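You operate a simulated robot arm through the tools that you are given. There is no shell and no other tool. Be economical: measure what you need, move in short steps, check, and stop when the job is done.

The job below is to be done with a simulated robot arm. You get a single attempt, and the scene is never put back.

TASK
Stand the blue glass in the crate and slip the pink foam sleeve over it.
Fine: the other glass goes into the niche, bare; pack the white sleeve in the crate too. Set down upright: what you pick out.

Only the result counts: the job must be done as asked and must still hold three seconds after the hand-in. Knocking over, shifting, dropping, spilling or breaking anything else fails it.

THE ROBOT
A 7-joint arm with a two-finger parallel gripper, fixed in place. Base frame: the origin is at the foot of the arm, x ahead of it, y to its left, z up. Lengths are in mm, angles in rad, forces in N, time in s.
With the tool pointing down near the work surface it reaches from about 240 to 680 mm from the base axis. Its first joint turns from -1.152 to 1.152 rad. Payload 2.4 kg.
The tool frame sits at the grasp point between the pads (the TCP): z along the fingers, y along the line on which they close. The tips reach 30 mm beyond it. Largest opening 94 mm; finger width 28, thickness 10; the body of the gripper, 50 by 96 mm, starts 55 mm behind the TCP.
Orientation is told as [roll, pitch, yaw] about the base's x, y, z axes, in that order, counted from this pose: with the fingers straight down and closing along the base's y, the tool's x points along the base's -x, its y along +y and its z along -z.

THE INTERFACE
- The arm moves only by the tool apply_moves. Its arguments are lists of equal length, an entry for each row: "xyz": the shift along the base's x, y, z in mm, a list of three; "rot": the turn, a rotation vector about the base's x, y, z in rad, a list of three; "gripper": the finger opening in mm, from 0 to 94. In form: {"xyz": [[tx, ty, tz], ...], "rot": [[wx, wy, wz], ...], "gripper": [gripper, ...]}. A call has 1 to 8 rows; each row shifts and turns the commanded pose from where the row before left it. Rows are played at 5 a second. More than 50 mm and 0.15 rad between two rows, or a gripper value outside its range, and nothing of the call is played. Where a pose cannot be reached the arm comes as near as it can. A force on the tool above 40 N (or 10 N above the force at the start of the call, whichever is more), or a blocked arm, ends the call early, and 0.2 s more pass. The fingers move at their own pace (about 153 mm/s each) and stop on an object; they squeeze with about 41 N. The grip force told is the motor's: it shows also when the fingers shut on nothing. Time passes only in rows, and 0.2 s behind the last, so rows that do not move let the fingers close. The reply holds the time, the measured pose of the TCP, the force on the tool along the base axes, the opening and the grip force, in the units named above and with some noise, with the torque about the TCP (base axes, N m) and any sound that the robot's microphone picked up.
- Cameras (640 x 400 px; columns grow to the right, rows downward): "scene" is fixed at [56, 488.9, 1451.9]; the picture's right is [-0.56, -0.83, 0.00], its down [-0.42, 0.28, -0.86] and it looks along [0.72, -0.48, -0.50] (base axes); focal length 314 px, centre (320, 200). "wrist" rides on the gripper at [76, 14, -103] in the tool frame; the picture's right is [-0.18, 0.98, 0.00], its down [-0.75, -0.14, -0.64] and it looks along [-0.63, -0.12, 0.77] (tool axes); focal length 243 px, centre (320, 200). There is no depth. A picture from a camera that has moved, and an enlarged one, comes with that camera's place and axes in the base frame and with its lens.
- snapshot(camera): a new picture of that camera. No time passes.
- inspect(camera, box): a new picture of the part [left, top, right, bottom] of that camera's present view, enlarged. No time passes.
- sign_off(): hands the job in; it is judged then, once.

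Go step by step. Nothing tells you positions but the pictures and the camera data: compare them with the known pose of the tool, close in by small moves and look again before you grip or let go. The budget is 120 turns and 76 pictures, counting those below and the enlarged ones. Unless the task says otherwise, let go and move clear before handing in, and close with one line.

The tools are called after "Emit:" as a command line: name --argument value ..., lists and objects as JSON in quotes. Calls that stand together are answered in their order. apply_moves: Moves the arm, as the interface text tells. Its arguments: {"type":"object","properties":{"xyz":{"type":"array","items":{"type":"array","items":{"type":"number"}}},"rot":{"type":"array","items":{"type":"array","items":{"type":"number"}}},"gripper":{"type":"array","items":{"type":"number"}}},"required":["xyz","rot","gripper"]} The other tools are called the same way: snapshot (camera) takes a picture; inspect (camera, box) takes an enlarged picture of a part of a camera's view; sign_off () hands the job in.

At the start:

```text
clock: 0.0
tcp_pos: [351.0, 56.9, 1303.0]
tool_rot: [-0.001, 0.0, -0.002]
contact_force: [-0.1, 0.4, 0.2]
torque: [0.04, -0.02, 0.02]
gripper_width: 94.1
grip_force: 0.0
```

scene: 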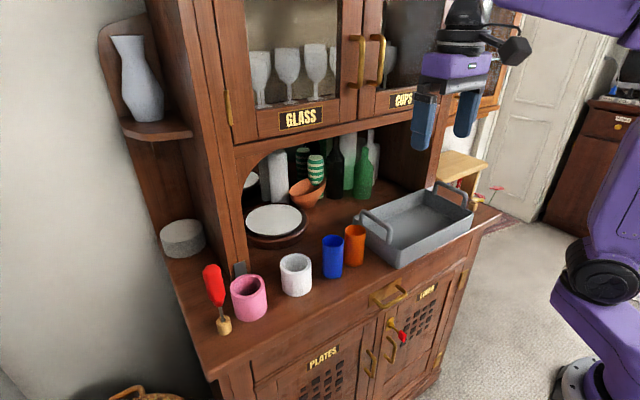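
wrist: 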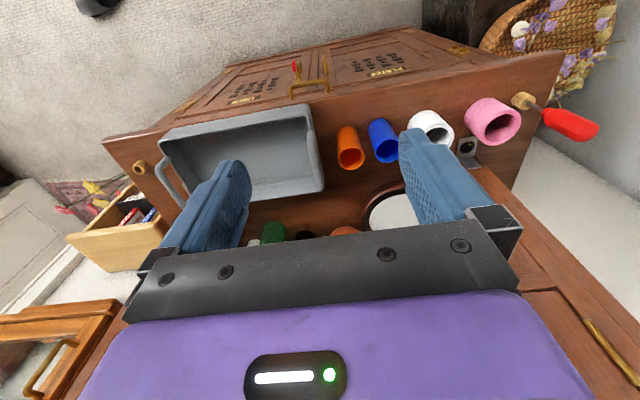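

I see a sideboard counter with the pink sleeve, white sleeve, blue glass, orange glass and a grey crate. I'll look closer first to find the niche and what stands in the way.

Emit:
inspect --camera "scene" --box '[200, 130, 500, 330]'

Emit:
inspect --camera "wrist" --box '[320, 60, 620, 250]'

Emit:
inspect --camera "scene" --box '[90, 150, 290, 350]'

```text
2.00 times, centred on (350, 230) of scene
camera zoom: at [56.0, 488.9, 1451.9], right [-0.56, -0.83, 0.0], down [-0.42, 0.28, -0.86], along [0.72, -0.48, -0.5], focal length 628 px, centre (260, 140)
```

zoom: 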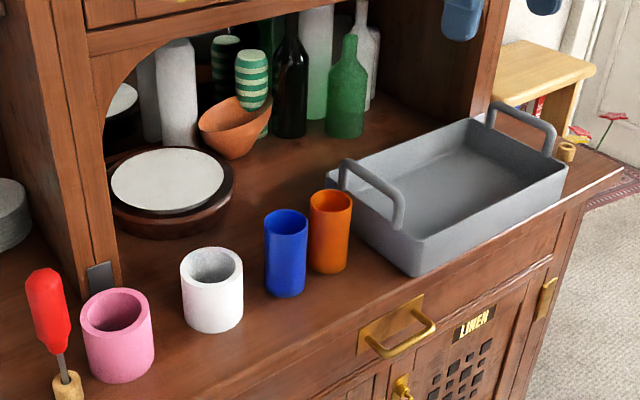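

```text
2.11 times, centred on (470, 155) of wrist
camera zoom: at [277.1, 68.1, 1406.2], right [0.18, 0.98, 0.0], down [0.75, -0.14, 0.64], along [0.63, -0.12, -0.77], focal length 511 px, centre (4, 295)
```

zoom: 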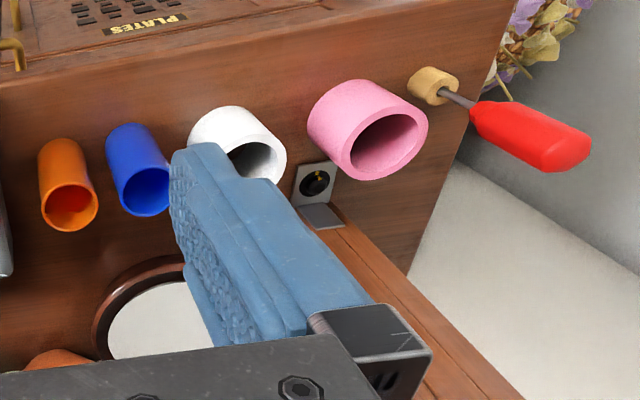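

```text
2.00 times, centred on (190, 250) of scene
camera zoom: at [56.0, 488.9, 1451.9], right [-0.56, -0.83, 0.0], down [-0.42, 0.28, -0.86], along [0.72, -0.48, -0.5], focal length 628 px, centre (580, 100)
```

zoom: 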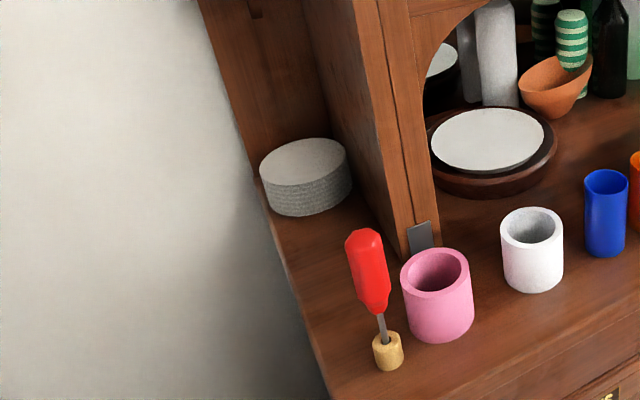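

The counter top is at about z 910. The blue glass is near (513,148), orange (517,77), white sleeve (529,241), pink (522,358), the crate spans about x 445–590 and y −5 to −290, and the niche opening lies at x of about 637. I'll go above the blue glass with yaw +90° so the fingers close along x.

Emit:
apply_moves --xyz '[[20, 11, -15], [20, 11, -15], [20, 11, -15], [20, 11, -15], [20, 11, -15], [20, 11, -15], [20, 11, -15], [22, 14, -15]]' --rot '[[0, 0, 0.15], [0, 0, 0.15], [0, 0, 0.15], [0, 0, 0.15], [0, 0, 0.15], [0, 0, 0.15], [0, 0, 0.15], [0, 0, 0.15]]' --gripper '[94, 94, 94, 94, 94, 94, 94, 94]'

```text
clock: 1.8
tcp_pos: [513.7, 145.1, 1182.5]
tool_rot: [0.0, 0.001, 1.203]
contact_force: [-0.2, -0.6, -0.2]
torque: [-0.02, -0.01, 0.0]
gripper_width: 93.9
grip_force: 0.0
```

The arm reached the spot above the blue glass without contact. I'll finish the turn and look from the wrist.

Emit:
apply_moves --xyz '[[0, 0, -20], [0, 0, -20], [0, 0, -20]]' --rot '[[0, 0, 0.15], [0, 0, 0.15], [0, 0, 0.07]]' --gripper '[94, 94, 94]'

Emit:
snapshot --camera "wrist"

Emit:
snapshot --camera "scene"

```text
clock: 2.6
tcp_pos: [515.7, 145.0, 1123.2]
tool_rot: [-0.003, 0.001, 1.572]
contact_force: [0.3, -0.1, -0.5]
torque: [-0.01, -0.01, -0.02]
gripper_width: 93.8
grip_force: 0.1
```

```text
70 pictures are left
camera wrist: at [502.5, 67.1, 1225.4], right [-0.98, 0.18, 0.0], down [0.14, 0.75, 0.64], along [0.12, 0.63, -0.77], focal length 243 px, centre (320, 200)
```

wrist: 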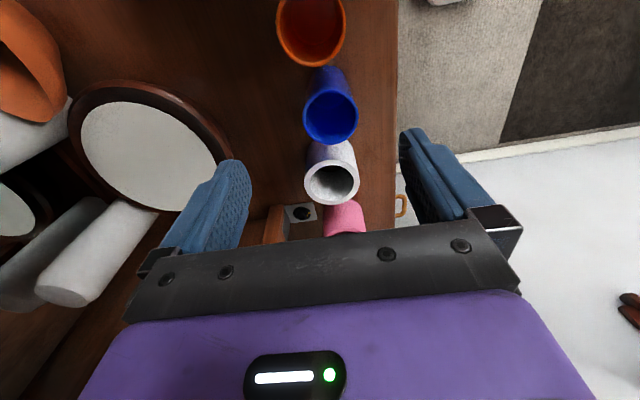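

```text
69 pictures are left
```

scene: 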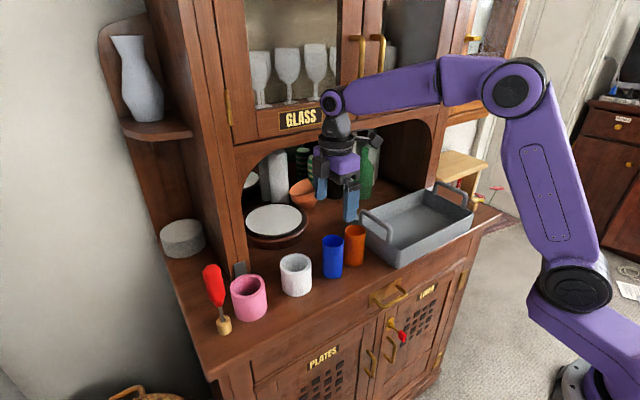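

The blue glass reads as near (510,150) with its rim around z 1010. I'll line up just above it and check again.

Emit:
apply_moves --xyz '[[-5, 5, -30], [0, 0, -25], [0, 0, -25]]' --rot '[[0, 0, 0], [0, 0, 0], [0, 0, 0]]' --gripper '[94, 94, 94]'

Emit:
snapshot --camera "wrist"

Emit:
inspect --camera "scene" --box '[220, 150, 500, 330]'

```text
clock: 3.4
tcp_pos: [510.3, 150.6, 1045.1]
tool_rot: [-0.001, -0.001, 1.566]
contact_force: [0.3, -0.4, 0.1]
torque: [-0.04, 0.0, -0.02]
gripper_width: 93.9
grip_force: 0.1
```

```text
68 pictures are left
camera wrist: at [497.6, 72.8, 1147.8], right [-0.98, 0.19, 0.0], down [0.14, 0.75, 0.64], along [0.12, 0.63, -0.77], focal length 243 px, centre (320, 200)
```

wrist: 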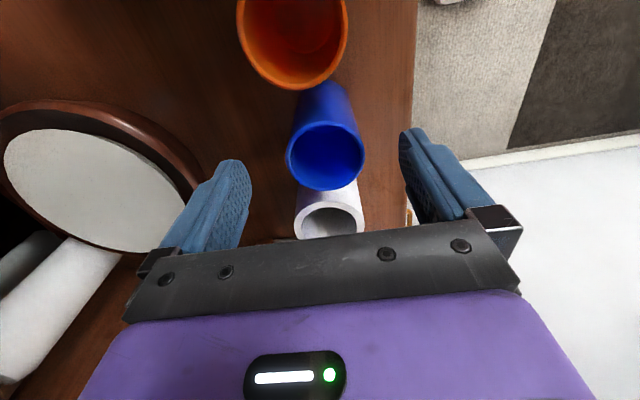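

```text
2.22 times, centred on (360, 240) of scene
camera zoom: at [56.0, 488.9, 1451.9], right [-0.56, -0.83, 0.0], down [-0.42, 0.28, -0.86], along [0.72, -0.48, -0.5], focal length 698 px, centre (231, 111)
```

zoom: 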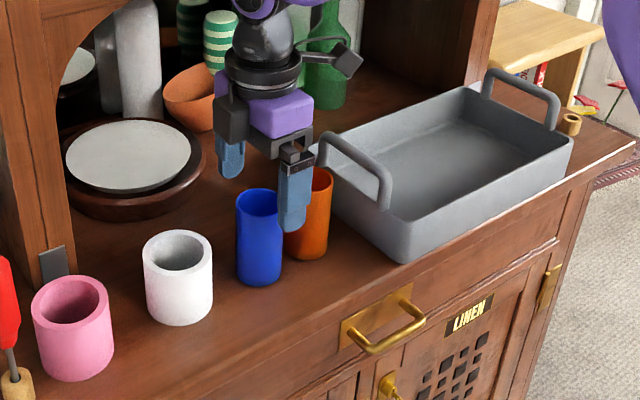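

The glass centre computes to (508.5,150) with its rim at z 1011. I'll descend to z 975 and close.

Emit:
apply_moves --xyz '[[-1.5, 0, -35], [0, 0, -35], [0, 0, 0], [0, 0, 0]]' --rot '[[0, 0, 0], [0, 0, 0], [0, 0, 0], [0, 0, 0]]' --gripper '[94, 94, 94, 70]'

Emit:
inspect --camera "scene" --box '[270, 180, 430, 290]'

```text
clock: 4.4
tcp_pos: [509.3, 150.6, 973.1]
tool_rot: [0.0, 0.0, 1.568]
contact_force: [-0.2, 0.0, -1.4]
torque: [0.02, 0.01, 0.05]
gripper_width: 69.8
grip_force: 0.0
```

```text
3.64 times, centred on (350, 235) of scene
camera zoom: at [56.0, 488.9, 1451.9], right [-0.56, -0.83, 0.0], down [-0.42, 0.28, -0.86], along [0.72, -0.48, -0.5], focal length 1142 px, centre (211, 73)
```

zoom: 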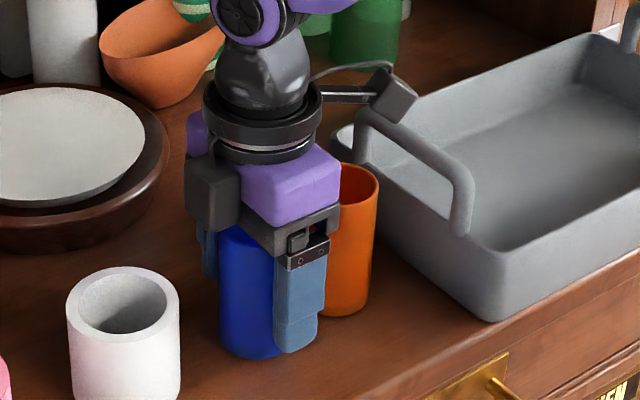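

Fingers straddle the glass and nothing touched. Closing and checking the width.

Emit:
apply_moves --xyz '[[0, 0, 0], [0, 0, 0], [0, 0, 0]]' --rot '[[0, 0, 0], [0, 0, 0], [0, 0, 0]]' --gripper '[45, 45, 45]'

```text
clock: 5.2
tcp_pos: [507.8, 150.0, 973.9]
tool_rot: [0.001, 0.001, 1.569]
contact_force: [0.5, -0.2, 1.1]
torque: [0.01, -0.01, 0.02]
gripper_width: 46.9
grip_force: 41.4
```

Gripped at 46.9 mm. Lift straight up and check.

Emit:
apply_moves --xyz '[[0, 0, 10], [0, 0, 25], [0, 0, 40], [0, 0, 40]]' --rot '[[0, 0, 0], [0, 0, 0], [0, 0, 0], [0, 0, 0]]' --gripper '[42, 42, 42, 42]'

Emit:
snapshot --camera "scene"

```text
clock: 6.2
tcp_pos: [508.3, 151.4, 1088.3]
tool_rot: [0.001, 0.0, 1.57]
contact_force: [0.0, -0.6, -1.6]
torque: [0.0, -0.01, 0.02]
gripper_width: 47.1
grip_force: 41.0
```

```text
65 pictures are left
```

scene: 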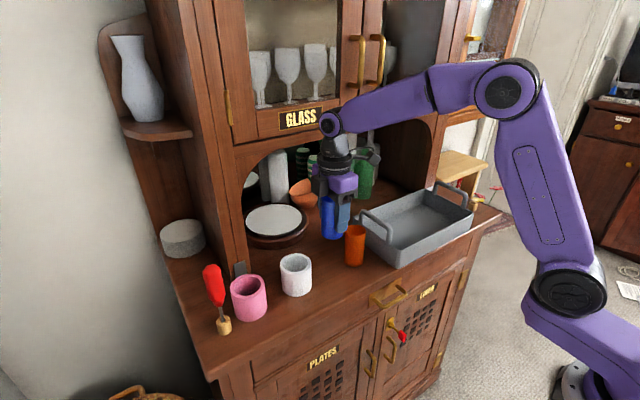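

The glass is held and lifted cleanly. The crate rim spans about x 438–598, y −285 to +13 at z 980, so I'll carry the glass high over the handle to (518,−80).

Emit:
apply_moves --xyz '[[0, 0, 40], [0, -30, 10], [0, -40, 0], [2, -40, 0], [2, -40, 0], [2, -40, 0], [2, -40, 0], [2, -1, 0]]' --rot '[[0, 0, 0], [0, 0, 0], [0, 0, 0], [0, 0, 0], [0, 0, 0], [0, 0, 0], [0, 0, 0], [0, 0, 0]]' --gripper '[42, 42, 42, 42, 42, 42, 42, 42]'

Emit:
snapshot --camera "wrist"

Emit:
inspect --camera "scene" --box '[300, 130, 500, 280]'

```text
clock: 8.0
tcp_pos: [516.7, -81.1, 1139.6]
tool_rot: [-0.001, -0.001, 1.569]
contact_force: [-0.1, 0.2, -1.8]
torque: [0.01, -0.01, 0.0]
gripper_width: 47.1
grip_force: 41.1
```

```text
64 pictures are left
camera wrist: at [504.1, -158.8, 1242.4], right [-0.98, 0.18, 0.0], down [0.14, 0.75, 0.64], along [0.12, 0.63, -0.77], focal length 243 px, centre (320, 200)
```

wrist: 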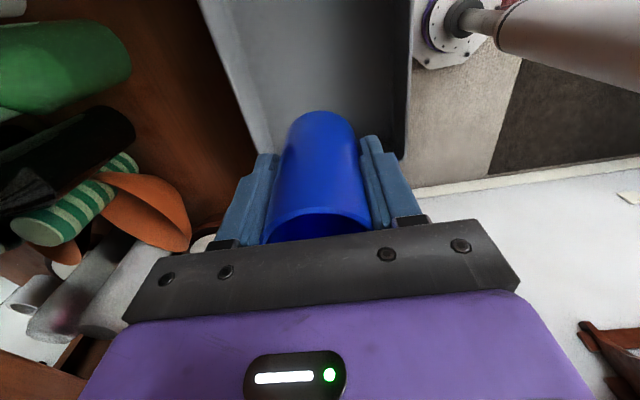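

```text
2.67 times, centred on (400, 205) of scene
camera zoom: at [56.0, 488.9, 1451.9], right [-0.56, -0.83, 0.0], down [-0.42, 0.28, -0.86], along [0.72, -0.48, -0.5], focal length 837 px, centre (107, 187)
```

zoom: 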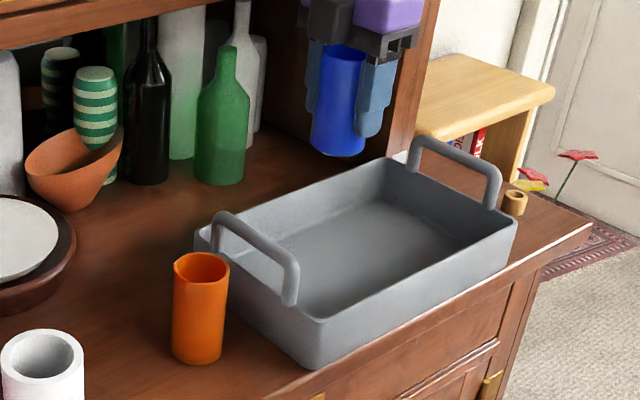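

The glass hangs over the crate as intended. I'll descend inside it, then creep to the floor.

Emit:
apply_moves --xyz '[[-4, 0, -40], [0, 0, -40], [0, 0, -40], [0, 0, -15]]' --rot '[[0, 0, 0], [0, 0, 0], [0, 0, 0], [0, 0, 0]]' --gripper '[42, 42, 42, 42]'

Emit:
inspect --camera "scene" --box '[300, 130, 500, 280]'

Emit:
snapshot --camera "wrist"

```text
clock: 9.0
tcp_pos: [512.7, -79.5, 1005.2]
tool_rot: [0.0, 0.0, 1.569]
contact_force: [1.0, 0.6, -1.6]
torque: [-0.01, -0.01, 0.01]
gripper_width: 47.1
grip_force: 40.7
```

```text
2.67 times, centred on (400, 205) of scene
camera zoom: at [56.0, 488.9, 1451.9], right [-0.56, -0.83, 0.0], down [-0.42, 0.28, -0.86], along [0.72, -0.48, -0.5], focal length 837 px, centre (107, 187)
```

zoom: 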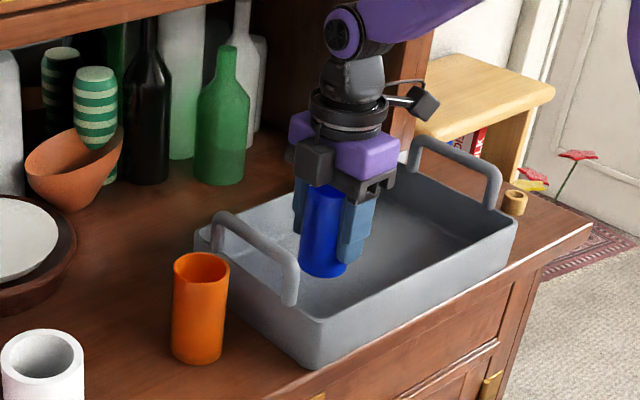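

```text
61 pictures are left
camera wrist: at [499.0, -158.2, 1107.2], right [-0.98, 0.19, 0.0], down [0.14, 0.75, 0.64], along [0.12, 0.63, -0.77], focal length 243 px, centre (320, 200)
```

wrist: 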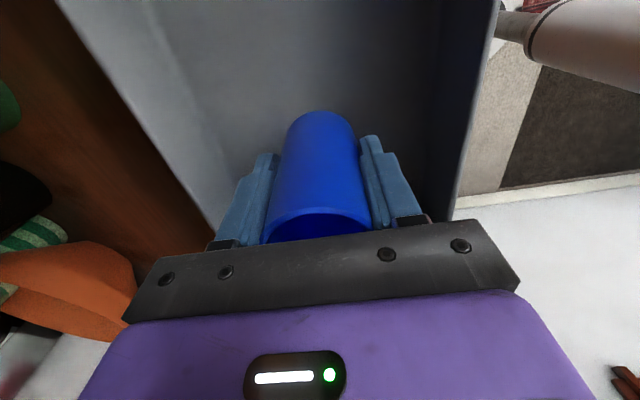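

Centred well in the crate. Creeping down in small steps to feel the floor.

Emit:
apply_moves --xyz '[[0, 0, -6], [0, 0, -5], [0, 0, -3], [0, 0, -3]]' --rot '[[0, 0, 0], [0, 0, 0], [0, 0, 0], [0, 0, 0]]' --gripper '[42, 42, 42, 42]'

```text
clock: 10.0
tcp_pos: [513.7, -80.8, 988.1]
tool_rot: [0.0, 0.0, 1.569]
contact_force: [0.3, 0.8, -0.7]
torque: [0.03, 0.01, -0.01]
gripper_width: 47.3
grip_force: 40.9
```

Emit:
apply_moves --xyz '[[0, 0, -2], [0, 0, -2], [0, 0, -2]]' --rot '[[0, 0, 0], [0, 0, 0], [0, 0, 0]]' --gripper '[42, 42, 42]'

```text
clock: 10.8
tcp_pos: [513.6, -80.4, 980.4]
tool_rot: [0.001, 0.0, 1.571]
contact_force: [-0.2, -0.1, -1.6]
torque: [0.03, 0.0, 0.01]
gripper_width: 47.1
grip_force: 41.3
```

No floor contact yet at TCP 980; continuing in 1–2 mm steps.

Emit:
apply_moves --xyz '[[0, 0, -1.5], [0, 0, -1.5], [0, 0, 0]]' --rot '[[0, 0, 0], [0, 0, 0], [0, 0, 0]]' --gripper '[42, 42, 42]'

```text
clock: 11.6
tcp_pos: [514.3, -79.8, 977.7]
tool_rot: [-0.005, 0.0, 1.57]
contact_force: [-1.9, -0.3, 25.0]
torque: [0.06, 0.25, 0.07]
gripper_width: 47.0
grip_force: 41.1
```

The floor is reached (25 N). I'll ease off slightly and open, leaving the fingers around the glass.

Emit:
apply_moves --xyz '[[0, 0, 0.8], [0, 0, 0], [0, 0, 0]]' --rot '[[0, 0, 0], [0, 0, 0], [0, 0, 0]]' --gripper '[42, 65, 75]'

Emit:
inspect --camera "scene" --box '[300, 130, 500, 280]'

Emit:
snapshot --camera "wrist"

```text
clock: 12.4
tcp_pos: [513.5, -80.3, 978.1]
tool_rot: [0.003, 0.001, 1.57]
contact_force: [-0.3, -0.1, 0.1]
torque: [-0.02, -0.01, -0.02]
gripper_width: 75.2
grip_force: 0.1
```

```text
2.67 times, centred on (400, 205) of scene
camera zoom: at [56.0, 488.9, 1451.9], right [-0.56, -0.83, 0.0], down [-0.42, 0.28, -0.86], along [0.72, -0.48, -0.5], focal length 837 px, centre (107, 187)
```

zoom: 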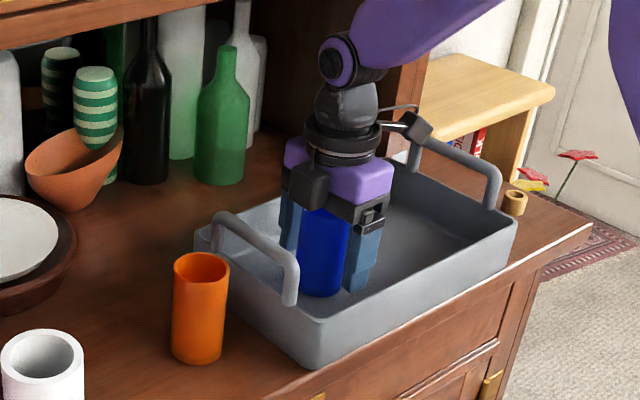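

```text
59 pictures are left
camera wrist: at [500.1, -157.4, 1081.0], right [-0.98, 0.19, 0.0], down [0.14, 0.75, 0.64], along [0.12, 0.63, -0.77], focal length 243 px, centre (320, 200)
```

wrist: 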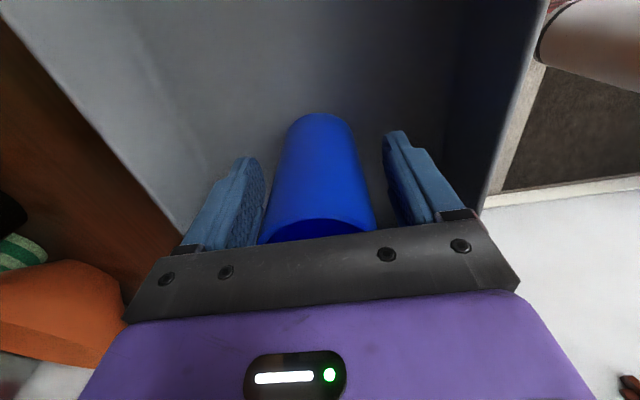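

The glass stands at x = 513.5. I'll turn the open gripper to yaw 0 around it and close once along y, so its y is known exactly too.

Emit:
apply_moves --xyz '[[0, 0, 0], [0, 0, 0], [0, 0, 0], [0, 0, 0], [0, 0, 0], [0, 0, 0], [0, 0, 0], [0, 0, 0]]' --rot '[[0, 0, -0.15], [0, 0, -0.15], [0, 0, -0.15], [0, 0, -0.15], [0, 0, -0.15], [0, 0, -0.15], [0, 0, -0.15], [0, 0, -0.15]]' --gripper '[75, 75, 75, 75, 75, 75, 75, 75]'

Emit:
apply_moves --xyz '[[0, 0, 0], [0, 0, 0], [0, 0, 0], [0, 0, 0], [0, 0, 0], [0, 0, 0]]' --rot '[[0, 0, -0.15], [0, 0, -0.15], [0, 0, -0.07], [0, 0, 0], [0, 0, 0], [0, 0, 0]]' --gripper '[75, 75, 75, 60, 54, 48]'

```text
clock: 14.2
tcp_pos: [513.8, -79.2, 977.7]
tool_rot: [-0.001, 0.0, 0.367]
contact_force: [-0.7, 0.5, -0.9]
torque: [-0.01, 0.0, -0.02]
gripper_width: 75.2
grip_force: 0.2
```

```text
clock: 15.6
tcp_pos: [514.7, -78.7, 978.5]
tool_rot: [0.001, -0.001, 0.001]
contact_force: [-0.2, 0.4, -0.3]
torque: [0.06, -0.02, 0.01]
gripper_width: 49.6
grip_force: 40.7
```

The width reads 49.6 rather than 47, so I'll look to make sure the glass isn't tilted or caught.

Emit:
apply_moves --xyz '[[0, 0, 0], [0, 0, 0]]' --rot '[[0, 0, 0], [0, 0, 0]]' --gripper '[46, 46]'

Emit:
inspect --camera "scene" --box '[340, 160, 460, 260]'

Emit:
snapshot --camera "wrist"

```text
clock: 16.2
tcp_pos: [513.5, -78.0, 976.7]
tool_rot: [0.0, 0.002, -0.003]
contact_force: [0.3, -0.9, 0.5]
torque: [-0.03, 0.0, 0.01]
gripper_width: 49.4
grip_force: 41.2
```

```text
4.00 times, centred on (400, 210) of scene
camera zoom: at [56.0, 488.9, 1451.9], right [-0.56, -0.83, 0.0], down [-0.42, 0.28, -0.86], along [0.72, -0.48, -0.5], focal length 1256 px, centre (0, 160)
```

zoom: 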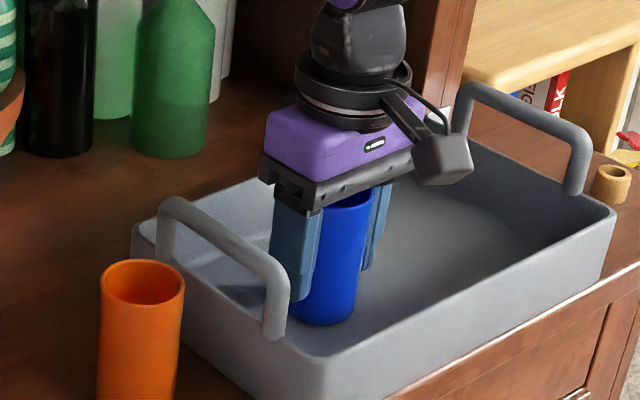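

```text
57 pictures are left
camera wrist: at [439.1, -66.6, 1081.0], right [0.18, 0.98, 0.0], down [0.75, -0.14, 0.64], along [0.63, -0.12, -0.77], focal length 243 px, centre (320, 200)
```

wrist: 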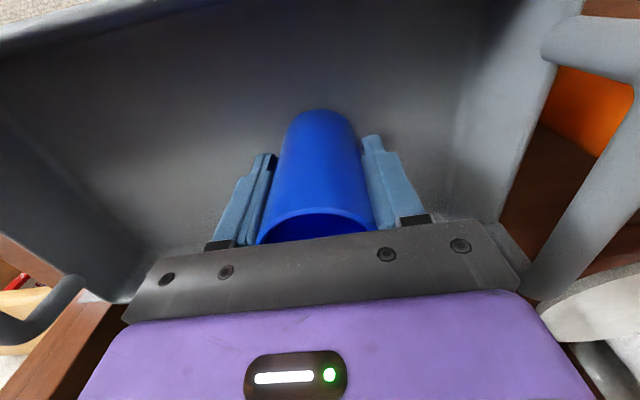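

The glass is upright and centred at about (514,−79.5); it's just not perfectly round. I'll release and rise clear.

Emit:
apply_moves --xyz '[[0, 0, 0], [0, 0, 0], [0, 0, 20], [0, 0, 40], [0, 0, 40], [0, 0, 30]]' --rot '[[0, 0, 0], [0, 0, 0], [0, 0, 0], [0, 0, 0], [0, 0, 0], [0, 0, 0]]' --gripper '[65, 75, 75, 75, 75, 94]'

Emit:
snapshot --camera "wrist"

Emit:
inspect --camera "scene" --box '[340, 160, 460, 260]'

```text
clock: 17.6
tcp_pos: [513.1, -80.9, 1111.3]
tool_rot: [-0.001, 0.0, 0.001]
contact_force: [0.1, -0.6, 1.0]
torque: [-0.02, -0.01, 0.0]
gripper_width: 93.8
grip_force: 0.1
```

```text
56 pictures are left
camera wrist: at [437.9, -67.6, 1214.5], right [0.18, 0.98, 0.0], down [0.75, -0.14, 0.64], along [0.63, -0.12, -0.77], focal length 243 px, centre (320, 200)
```

wrist: 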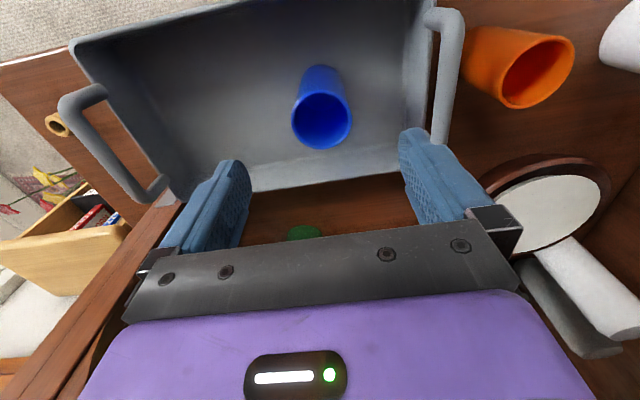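

```text
4.00 times, centred on (400, 210) of scene
camera zoom: at [56.0, 488.9, 1451.9], right [-0.56, -0.83, 0.0], down [-0.42, 0.28, -0.86], along [0.72, -0.48, -0.5], focal length 1256 px, centre (0, 160)
```

zoom: 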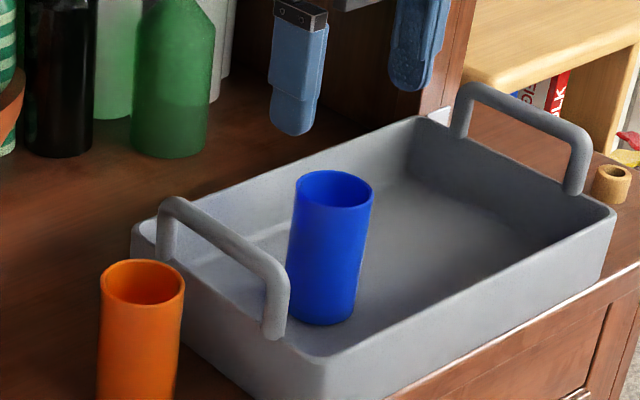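

The blue glass stands upright in the crate at about (514,−80). Next is the pink sleeve: I'll travel high towards it while turning to yaw 90, stopping short to look at the screwdriver next to it.

Emit:
apply_moves --xyz '[[0, 30, 10], [0, 45, 10], [0, 45, 0], [0, 45, 0], [0, 45, 0], [2, 45, 0], [2, 45, 0], [2, 45, 0]]' --rot '[[0, 0, 0.15], [0, 0, 0.15], [0, 0, 0.15], [0, 0, 0.15], [0, 0, 0.15], [0, 0, 0.15], [0, 0, 0.15], [0, 0, 0.15]]' --gripper '[94, 94, 94, 94, 94, 94, 94, 94]'

Emit:
apply_moves --xyz '[[0, 20, 0], [0, 15, 0], [0, 0, 0]]' --rot '[[0, 0, 0.15], [0, 0, 0.15], [0, 0, 0.07]]' --gripper '[94, 94, 94]'

Emit:
snapshot --camera "wrist"

Emit:
inspect --camera "scene" --box '[180, 200, 340, 350]'

```text
clock: 19.4
tcp_pos: [518.7, 266.3, 1126.5]
tool_rot: [0.001, -0.001, 1.202]
contact_force: [-0.4, -0.2, 0.6]
torque: [0.01, -0.03, 0.02]
gripper_width: 94.0
grip_force: 0.1
```

```text
clock: 20.2
tcp_pos: [519.0, 302.3, 1126.7]
tool_rot: [0.0, 0.001, 1.572]
contact_force: [-0.8, 0.7, -0.1]
torque: [0.02, -0.01, -0.01]
gripper_width: 93.8
grip_force: 0.1
```

```text
54 pictures are left
camera wrist: at [506.7, 223.4, 1230.4], right [-0.98, 0.18, 0.0], down [0.14, 0.75, 0.64], along [0.12, 0.63, -0.77], focal length 243 px, centre (320, 200)
```

wrist: 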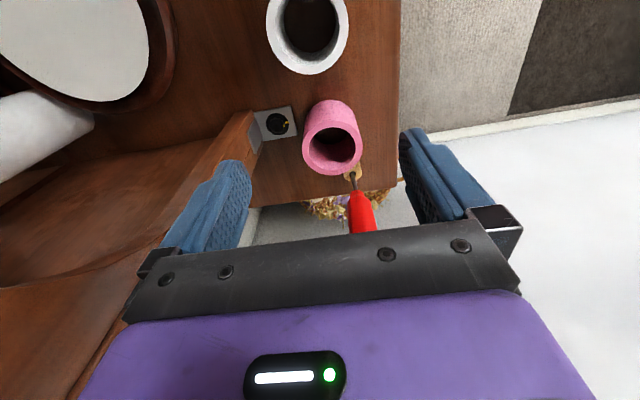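

```text
2.67 times, centred on (260, 275) of scene
camera zoom: at [56.0, 488.9, 1451.9], right [-0.56, -0.83, 0.0], down [-0.42, 0.28, -0.86], along [0.72, -0.48, -0.5], focal length 837 px, centre (480, 0)
```

zoom: 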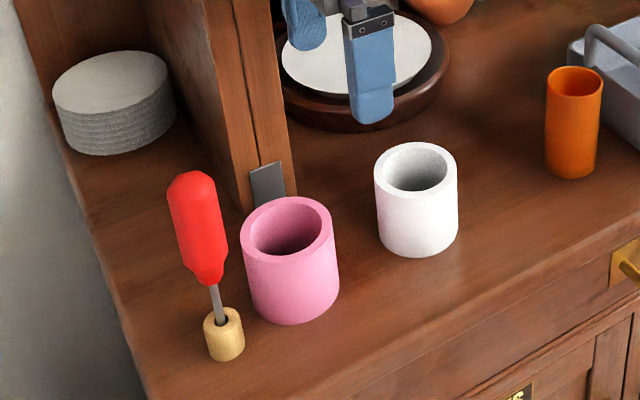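

Pink is near (518,356) with its rim at z of about 988, and the screwdriver handle stands tall near (500,418). The safest approach is yaw about −0.7, keeping the gripper body and camera away from it. I'll rotate here, above everything.

Emit:
apply_moves --xyz '[[0, 0, 8], [0, 0, 8], [0, 0, 0], [0, 0, 0], [0, 0, 0], [0, 0, 0], [0, 0, 0], [0, 0, 0]]' --rot '[[0, 0, -0.15], [0, 0, -0.15], [0, 0, -0.15], [0, 0, -0.15], [0, 0, -0.15], [0, 0, -0.15], [0, 0, -0.15], [0, 0, -0.15]]' --gripper '[94, 94, 94, 94, 94, 94, 94, 94]'

Emit:
apply_moves --xyz '[[0, 0, 0], [0, 0, 0], [0, 0, 0], [0, 0, 0], [0, 0, 0], [0, 0, 0], [0, 0, 0]]' --rot '[[0, 0, -0.15], [0, 0, -0.15], [0, 0, -0.15], [0, 0, -0.15], [0, 0, -0.15], [0, 0, -0.15], [0, 0, -0.17]]' --gripper '[94, 94, 94, 94, 94, 94, 94]'

Emit:
snapshot --camera "wrist"

```text
clock: 22.0
tcp_pos: [518.8, 300.1, 1144.8]
tool_rot: [0.0, 0.0, 0.366]
contact_force: [-0.1, 1.4, 0.4]
torque: [-0.01, -0.01, -0.01]
gripper_width: 94.1
grip_force: 0.0
```

```text
refused: row 7 steps farther than a row can; nothing moved
```

```text
52 pictures are left
camera wrist: at [443.9, 285.1, 1246.6], right [-0.18, 0.98, 0.0], down [0.75, 0.14, 0.64], along [0.63, 0.12, -0.77], focal length 243 px, centre (320, 200)
```

wrist: 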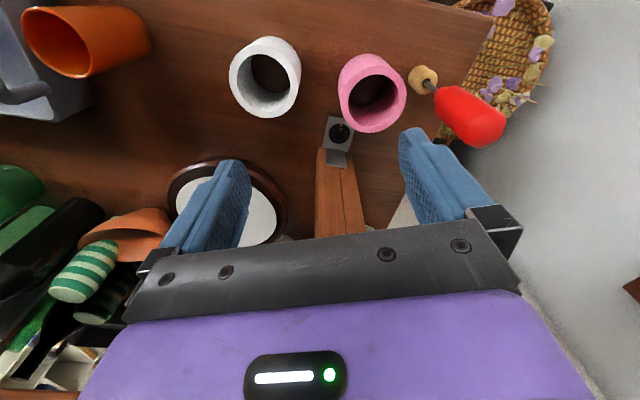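

I have a good view now: the screwdriver handle leans slightly toward the sleeve, its top near (490,408). Yaw about −0.5 balances the clearances of body and camera, with a high grip. I'll turn there and stop above the sleeve.

Emit:
apply_moves --xyz '[[0, 10, 0], [0, 10, 0], [0, 10, 0], [0, 10, 0], [-1, 8, 0], [-1, 0, 0]]' --rot '[[0, 0, -0.145], [0, 0, -0.145], [0, 0, -0.145], [0, 0, -0.145], [0, 0, -0.145], [0, 0, -0.14]]' --gripper '[94, 94, 94, 94, 94, 94]'

Emit:
snapshot --camera "wrist"

Emit:
inspect --camera "scene" --box '[160, 170, 320, 340]'

```text
clock: 23.4
tcp_pos: [518.4, 349.0, 1145.0]
tool_rot: [0.0, 0.0, -0.5]
contact_force: [-0.3, 0.0, -1.0]
torque: [-0.02, 0.02, 0.03]
gripper_width: 94.1
grip_force: 0.1
```

```text
51 pictures are left
camera wrist: at [459.2, 395.9, 1247.0], right [0.63, 0.78, 0.0], down [0.59, -0.48, 0.64], along [0.5, -0.41, -0.77], focal length 243 px, centre (320, 200)
```

wrist: 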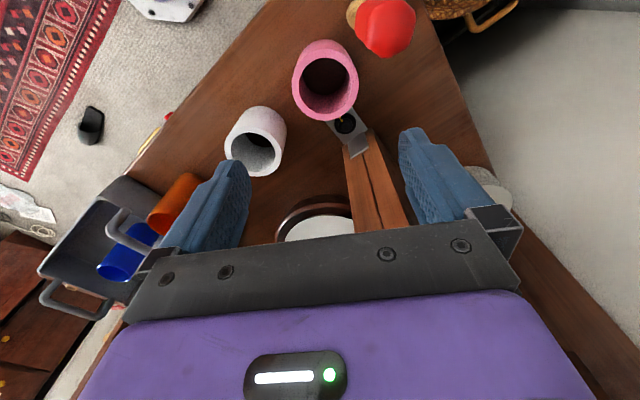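

```text
2.35 times, centred on (240, 255) of scene
camera zoom: at [56.0, 488.9, 1451.9], right [-0.56, -0.83, 0.0], down [-0.42, 0.28, -0.86], along [0.72, -0.48, -0.5], focal length 739 px, centre (508, 71)
```

zoom: 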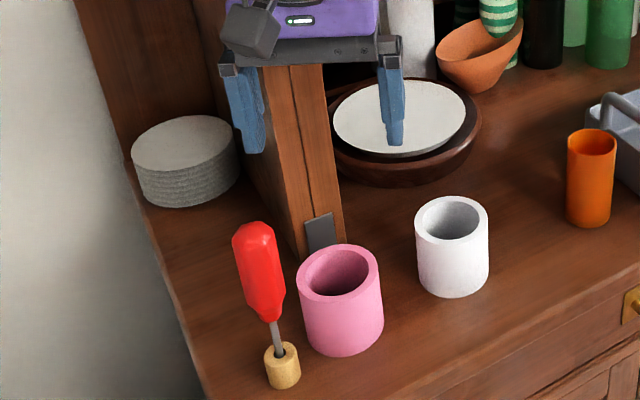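

Pink centre is confirmed at (515.5,355), and the handle top is around (492,413). I'm already placed slightly on the far side from the screwdriver, so I'll lower to just above the sleeve and look.

Emit:
apply_moves --xyz '[[0, 0, -40], [0, 0, -40], [0, 0, -25]]' --rot '[[0, 0, 0], [0, 0, 0], [0, 0, 0]]' --gripper '[94, 94, 94]'

Emit:
snapshot --camera "wrist"

Emit:
inspect --camera "scene" --box '[160, 210, 320, 340]'

```text
clock: 24.2
tcp_pos: [518.5, 348.6, 1038.8]
tool_rot: [0.0, 0.0, -0.497]
contact_force: [-0.2, 0.1, -0.6]
torque: [-0.01, 0.0, -0.04]
gripper_width: 93.9
grip_force: 0.1
```

```text
49 pictures are left
camera wrist: at [458.5, 394.6, 1141.9], right [0.63, 0.78, 0.0], down [0.6, -0.48, 0.64], along [0.5, -0.4, -0.77], focal length 243 px, centre (320, 200)
```

wrist: 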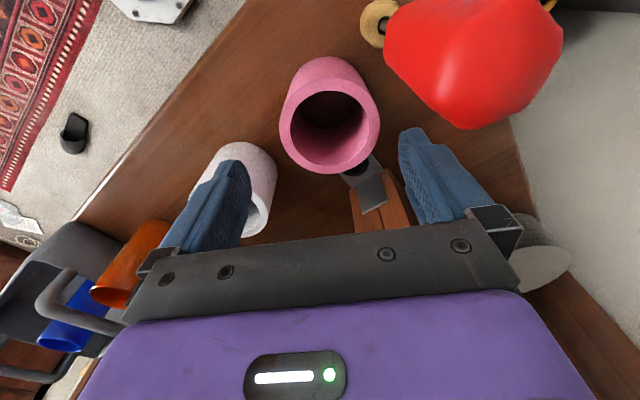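

```text
3.08 times, centred on (240, 275) of scene
camera zoom: at [56.0, 488.9, 1451.9], right [-0.56, -0.83, 0.0], down [-0.42, 0.28, -0.86], along [0.72, -0.48, -0.5], focal length 966 px, centre (566, -31)
```

zoom: 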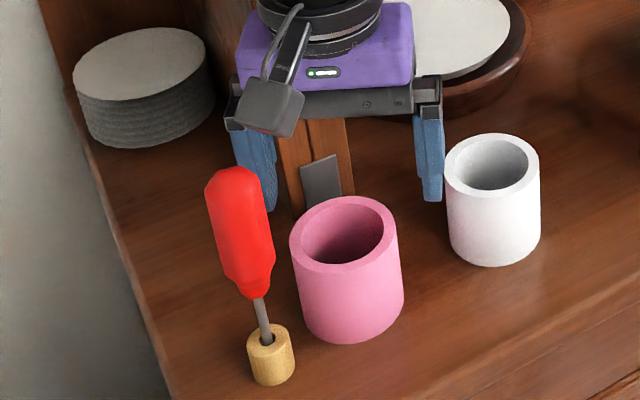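

The sleeve centre reads about (514,357). Turning to yaw −0.35 gives around 10 mm margin to the screwdriver for both camera and body; then I'll lower to a high grip at TCP z 984.

Emit:
apply_moves --xyz '[[-1, 2.5, 0], [0, 0, -20], [0, 0, -15]]' --rot '[[0, 0, 0.15], [0, 0, 0], [0, 0, 0]]' --gripper '[94, 94, 94]'

Emit:
snapshot --camera "wrist"

Emit:
inspect --camera "scene" --box '[160, 210, 320, 340]'

```text
clock: 25.0
tcp_pos: [518.1, 351.0, 1005.0]
tool_rot: [0.001, 0.0, -0.344]
contact_force: [-0.4, 0.6, 0.4]
torque: [-0.04, -0.03, 0.02]
gripper_width: 94.1
grip_force: 0.1
```

```text
47 pictures are left
camera wrist: at [452.0, 389.0, 1107.1], right [0.51, 0.86, 0.0], down [0.66, -0.39, 0.64], along [0.55, -0.32, -0.77], focal length 243 px, centre (320, 200)
```

wrist: 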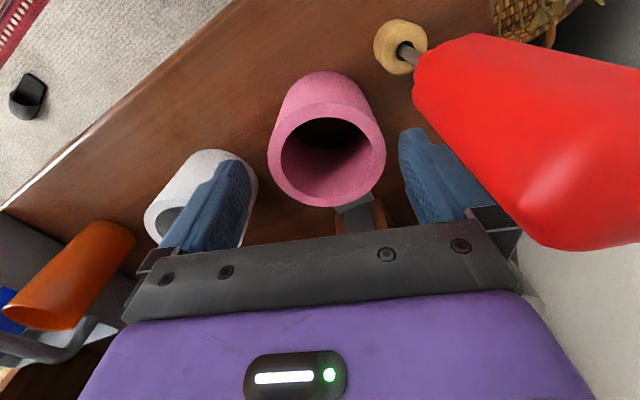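

```text
3.08 times, centred on (240, 275) of scene
camera zoom: at [56.0, 488.9, 1451.9], right [-0.56, -0.83, 0.0], down [-0.42, 0.28, -0.86], along [0.72, -0.48, -0.5], focal length 966 px, centre (566, -31)
```

zoom: 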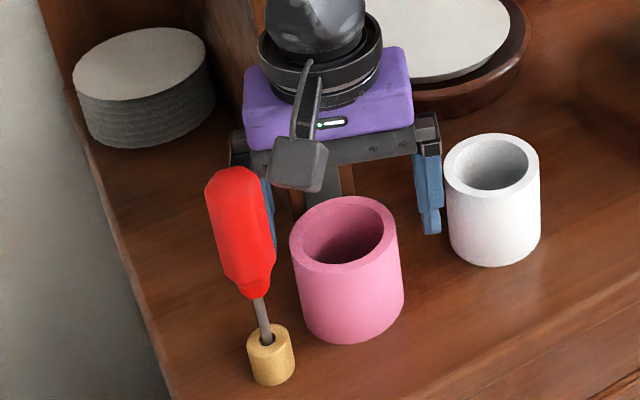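

Clearances look fine on both sides of the sleeve, and the screwdriver is free. Lower 20 mm more and close gently.

Emit:
apply_moves --xyz '[[0, 0, -12], [0, 0, -10], [0, 0, 0], [0, 0, 0], [0, 0, 0]]' --rot '[[0, 0, 0], [0, 0, 0], [0, 0, 0], [0, 0, 0], [0, 0, 0]]' --gripper '[94, 94, 82, 72, 66]'

Emit:
inspect --camera "scene" --box '[160, 210, 320, 340]'

```text
clock: 26.2
tcp_pos: [517.1, 351.2, 981.3]
tool_rot: [-0.001, 0.001, -0.344]
contact_force: [-0.4, -0.2, -0.5]
torque: [0.03, -0.02, -0.01]
gripper_width: 67.1
grip_force: 41.1
```

```text
3.08 times, centred on (240, 275) of scene
camera zoom: at [56.0, 488.9, 1451.9], right [-0.56, -0.83, 0.0], down [-0.42, 0.28, -0.86], along [0.72, -0.48, -0.5], focal length 966 px, centre (566, -31)
```

zoom: 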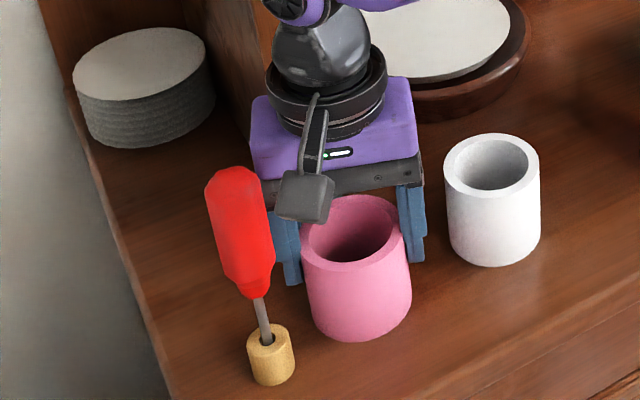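

Gripped at 67 mm. The sleeve seems to sit a bit off-centre toward −x on the pads; I'll check with the wrist camera before lifting.

Emit:
snapshot --camera "wrist"

```text
44 pictures are left
camera wrist: at [451.7, 388.4, 1084.3], right [0.51, 0.86, 0.0], down [0.66, -0.39, 0.64], along [0.55, -0.33, -0.77], focal length 243 px, centre (320, 200)
```

wrist: 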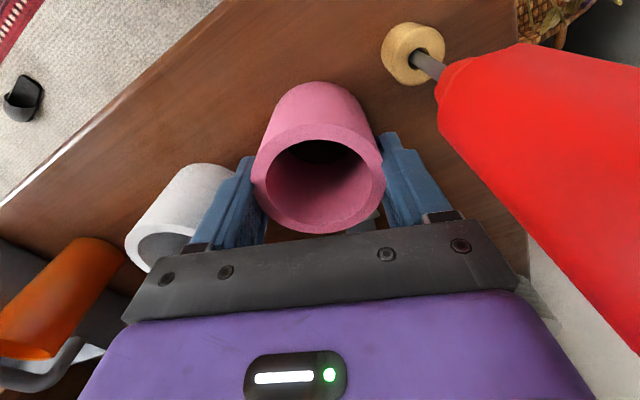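

The sleeve is held about 9 mm off-centre along the pads, which is safe for carrying. I'll lift straight up away from the screwdriver and set it in the free end of the crate, where I can re-grip it precisely centred.

Emit:
apply_moves --xyz '[[0, 0, 8], [0, 0, 25], [0, 0, 40], [0, 0, 40], [0, 0, 40]]' --rot '[[0, 0, 0], [0, 0, 0], [0, 0, 0], [0, 0, 0], [0, 0, 0]]' --gripper '[62, 62, 62, 62, 62]'

Emit:
snapshot --camera "scene"

```text
clock: 27.4
tcp_pos: [516.0, 349.9, 1138.7]
tool_rot: [-0.001, 0.0, -0.345]
contact_force: [0.6, -0.6, 0.3]
torque: [0.01, -0.02, 0.03]
gripper_width: 66.9
grip_force: 40.9
```

```text
43 pictures are left
```

scene: 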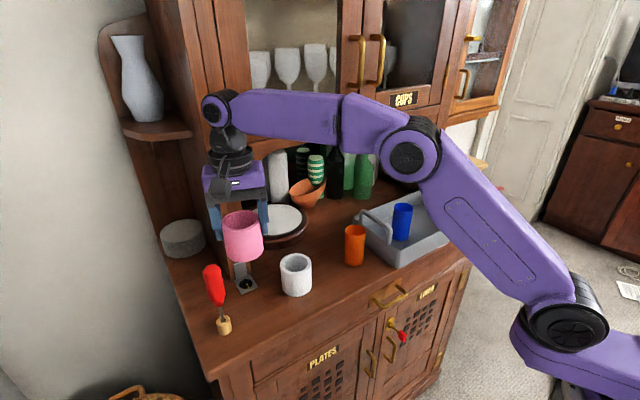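

The pink sleeve is up and everything else is undisturbed. Carrying it over to the far end of the crate.

Emit:
apply_moves --xyz '[[-2, -40, 6], [0, -48, 0], [0, -48, 0], [0, -48, 0], [0, -48, 0], [0, -48, 0], [0, -48, 0], [0, -48, 0]]' --rot '[[0, 0, 0.1], [0, 0, 0.1], [0, 0, 0.1], [0, 0, 0.045], [0, 0, 0], [0, 0, 0], [0, 0, 0], [0, 0, 0]]' --gripper '[62, 62, 62, 62, 62, 62, 62, 62]'

Emit:
apply_moves --xyz '[[2, -48, 0], [2, -48, 0], [3, -48, 0], [2, -28, 0]]' --rot '[[0, 0, 0], [0, 0, 0], [0, 0, 0], [0, 0, 0]]' --gripper '[62, 62, 62, 62]'

Emit:
snapshot --camera "scene"

Emit:
snapshot --camera "wrist"

```text
clock: 29.2
tcp_pos: [515.8, -29.8, 1141.8]
tool_rot: [-0.001, 0.0, -0.001]
contact_force: [0.0, 0.0, -0.5]
torque: [0.0, 0.0, -0.01]
gripper_width: 66.9
grip_force: 40.8
```

```text
clock: 30.2
tcp_pos: [522.6, -197.2, 1142.5]
tool_rot: [-0.001, 0.0, 0.001]
contact_force: [0.2, 0.3, 0.4]
torque: [0.03, 0.0, -0.02]
gripper_width: 66.7
grip_force: 41.2
```

```text
42 pictures are left
```

scene: 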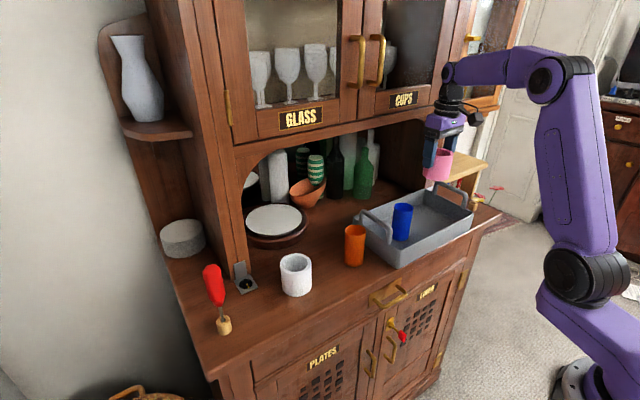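

```text
41 pictures are left
camera wrist: at [448.1, -184.7, 1244.5], right [0.18, 0.98, 0.0], down [0.75, -0.14, 0.64], along [0.63, -0.12, -0.77], focal length 243 px, centre (320, 200)
```

wrist: 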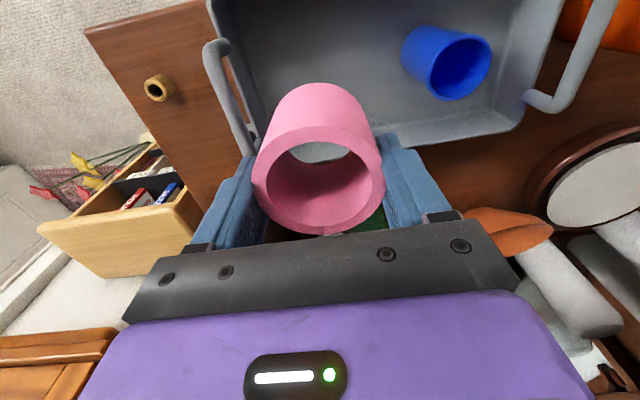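

Positioned over the free end of the crate with good clearance. Descending to near the floor.

Emit:
apply_moves --xyz '[[0, 0, -45], [0, 0, -45], [0, 0, -40], [0, 0, -12], [0, 0, -8]]' --rot '[[0, 0, 0], [0, 0, 0], [0, 0, 0], [0, 0, 0], [0, 0, 0]]' --gripper '[62, 62, 62, 62, 62]'

Emit:
apply_moves --xyz '[[0, 0, -2], [0, 0, -2], [0, 0, -1], [0, 0, -1]]' --rot '[[0, 0, 0], [0, 0, 0], [0, 0, 0], [0, 0, 0]]' --gripper '[62, 62, 62, 62]'

```text
clock: 31.4
tcp_pos: [523.2, -197.0, 991.3]
tool_rot: [0.0, -0.002, 0.001]
contact_force: [-0.1, -0.7, -0.1]
torque: [-0.01, -0.02, 0.02]
gripper_width: 67.0
grip_force: 41.7
```

```text
clock: 32.4
tcp_pos: [523.6, -196.9, 986.5]
tool_rot: [-0.001, -0.002, 0.0]
contact_force: [-9.1, 2.0, 33.0]
torque: [0.09, 0.16, 0.19]
gripper_width: 67.1
grip_force: 41.1
```

Floor contact made. I'll ease, open, shift 9 mm back in x so the tool is centred, and look.

Emit:
apply_moves --xyz '[[0, 0, 1], [0, 0, 0], [0, 0, 0], [-9, 0, 0], [0, 0, 0]]' --rot '[[0, 0, 0], [0, 0, 0], [0, 0, 0], [0, 0, 0], [0, 0, 0]]' --gripper '[62, 75, 86, 86, 86]'

Emit:
snapshot --camera "wrist"

Emit:
inspect --camera "scene" --box '[340, 130, 500, 280]'

```text
clock: 33.6
tcp_pos: [513.9, -197.6, 985.5]
tool_rot: [0.001, 0.0, -0.002]
contact_force: [-0.9, 0.2, 0.8]
torque: [-0.01, 0.0, 0.02]
gripper_width: 86.0
grip_force: 0.0
```

```text
40 pictures are left
camera wrist: at [439.7, -184.7, 1088.8], right [0.18, 0.98, 0.0], down [0.75, -0.14, 0.64], along [0.63, -0.12, -0.77], focal length 243 px, centre (320, 200)
```

wrist: 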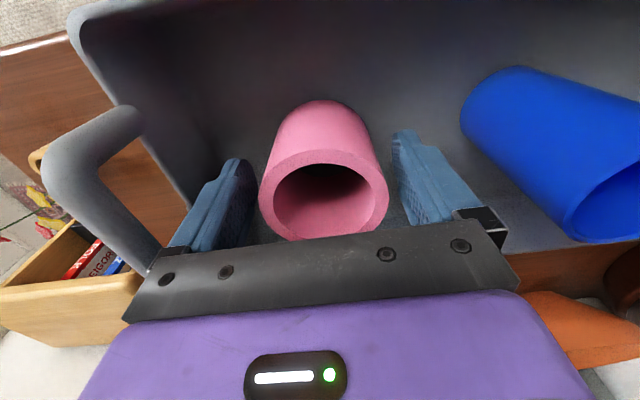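

```text
2.67 times, centred on (420, 205) of scene
camera zoom: at [56.0, 488.9, 1451.9], right [-0.56, -0.83, 0.0], down [-0.42, 0.28, -0.86], along [0.72, -0.48, -0.5], focal length 837 px, centre (53, 187)
```

zoom: 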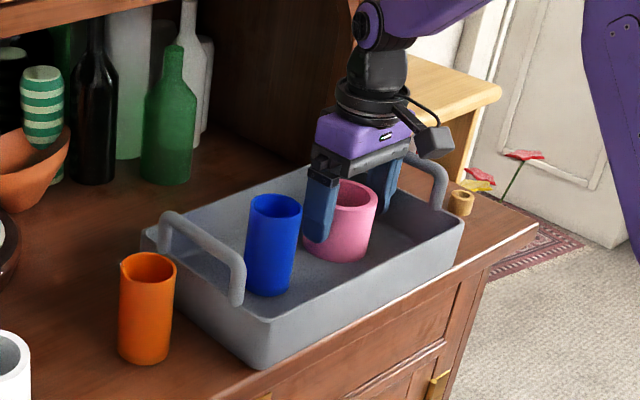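

The sleeve is now centred along the pads. I'll turn to yaw 90 around it, close once to centre it in x, then turn back.

Emit:
apply_moves --xyz '[[0, 0, 0], [0, 0, 0], [0, 0, 0], [0, 0, 0], [0, 0, 0], [0, 0, 0], [0, 0, 0], [0, 0, 0]]' --rot '[[0, 0, 0.15], [0, 0, 0.15], [0, 0, 0.15], [0, 0, 0.15], [0, 0, 0.15], [0, 0, 0.15], [0, 0, 0.15], [0, 0, 0.15]]' --gripper '[86, 86, 86, 86, 86, 86, 86, 86]'

Emit:
apply_moves --xyz '[[0, 0, 0], [0, 0, 0], [0, 0, 0], [0, 0, 0], [0, 0, 0], [0, 0, 0]]' --rot '[[0, 0, 0.15], [0, 0, 0.15], [0, 0, 0.07], [0, 0, 0], [0, 0, 0], [0, 0, 0]]' --gripper '[86, 86, 86, 76, 70, 64]'

```text
clock: 35.4
tcp_pos: [514.5, -197.1, 984.5]
tool_rot: [-0.001, -0.001, 1.205]
contact_force: [-0.3, -0.1, -0.4]
torque: [0.03, 0.0, 0.02]
gripper_width: 85.9
grip_force: 0.1
```

```text
clock: 36.8
tcp_pos: [514.3, -197.4, 985.6]
tool_rot: [0.0, 0.0, 1.57]
contact_force: [0.4, -0.5, 1.7]
torque: [0.02, 0.01, -0.01]
gripper_width: 66.6
grip_force: 40.7
```

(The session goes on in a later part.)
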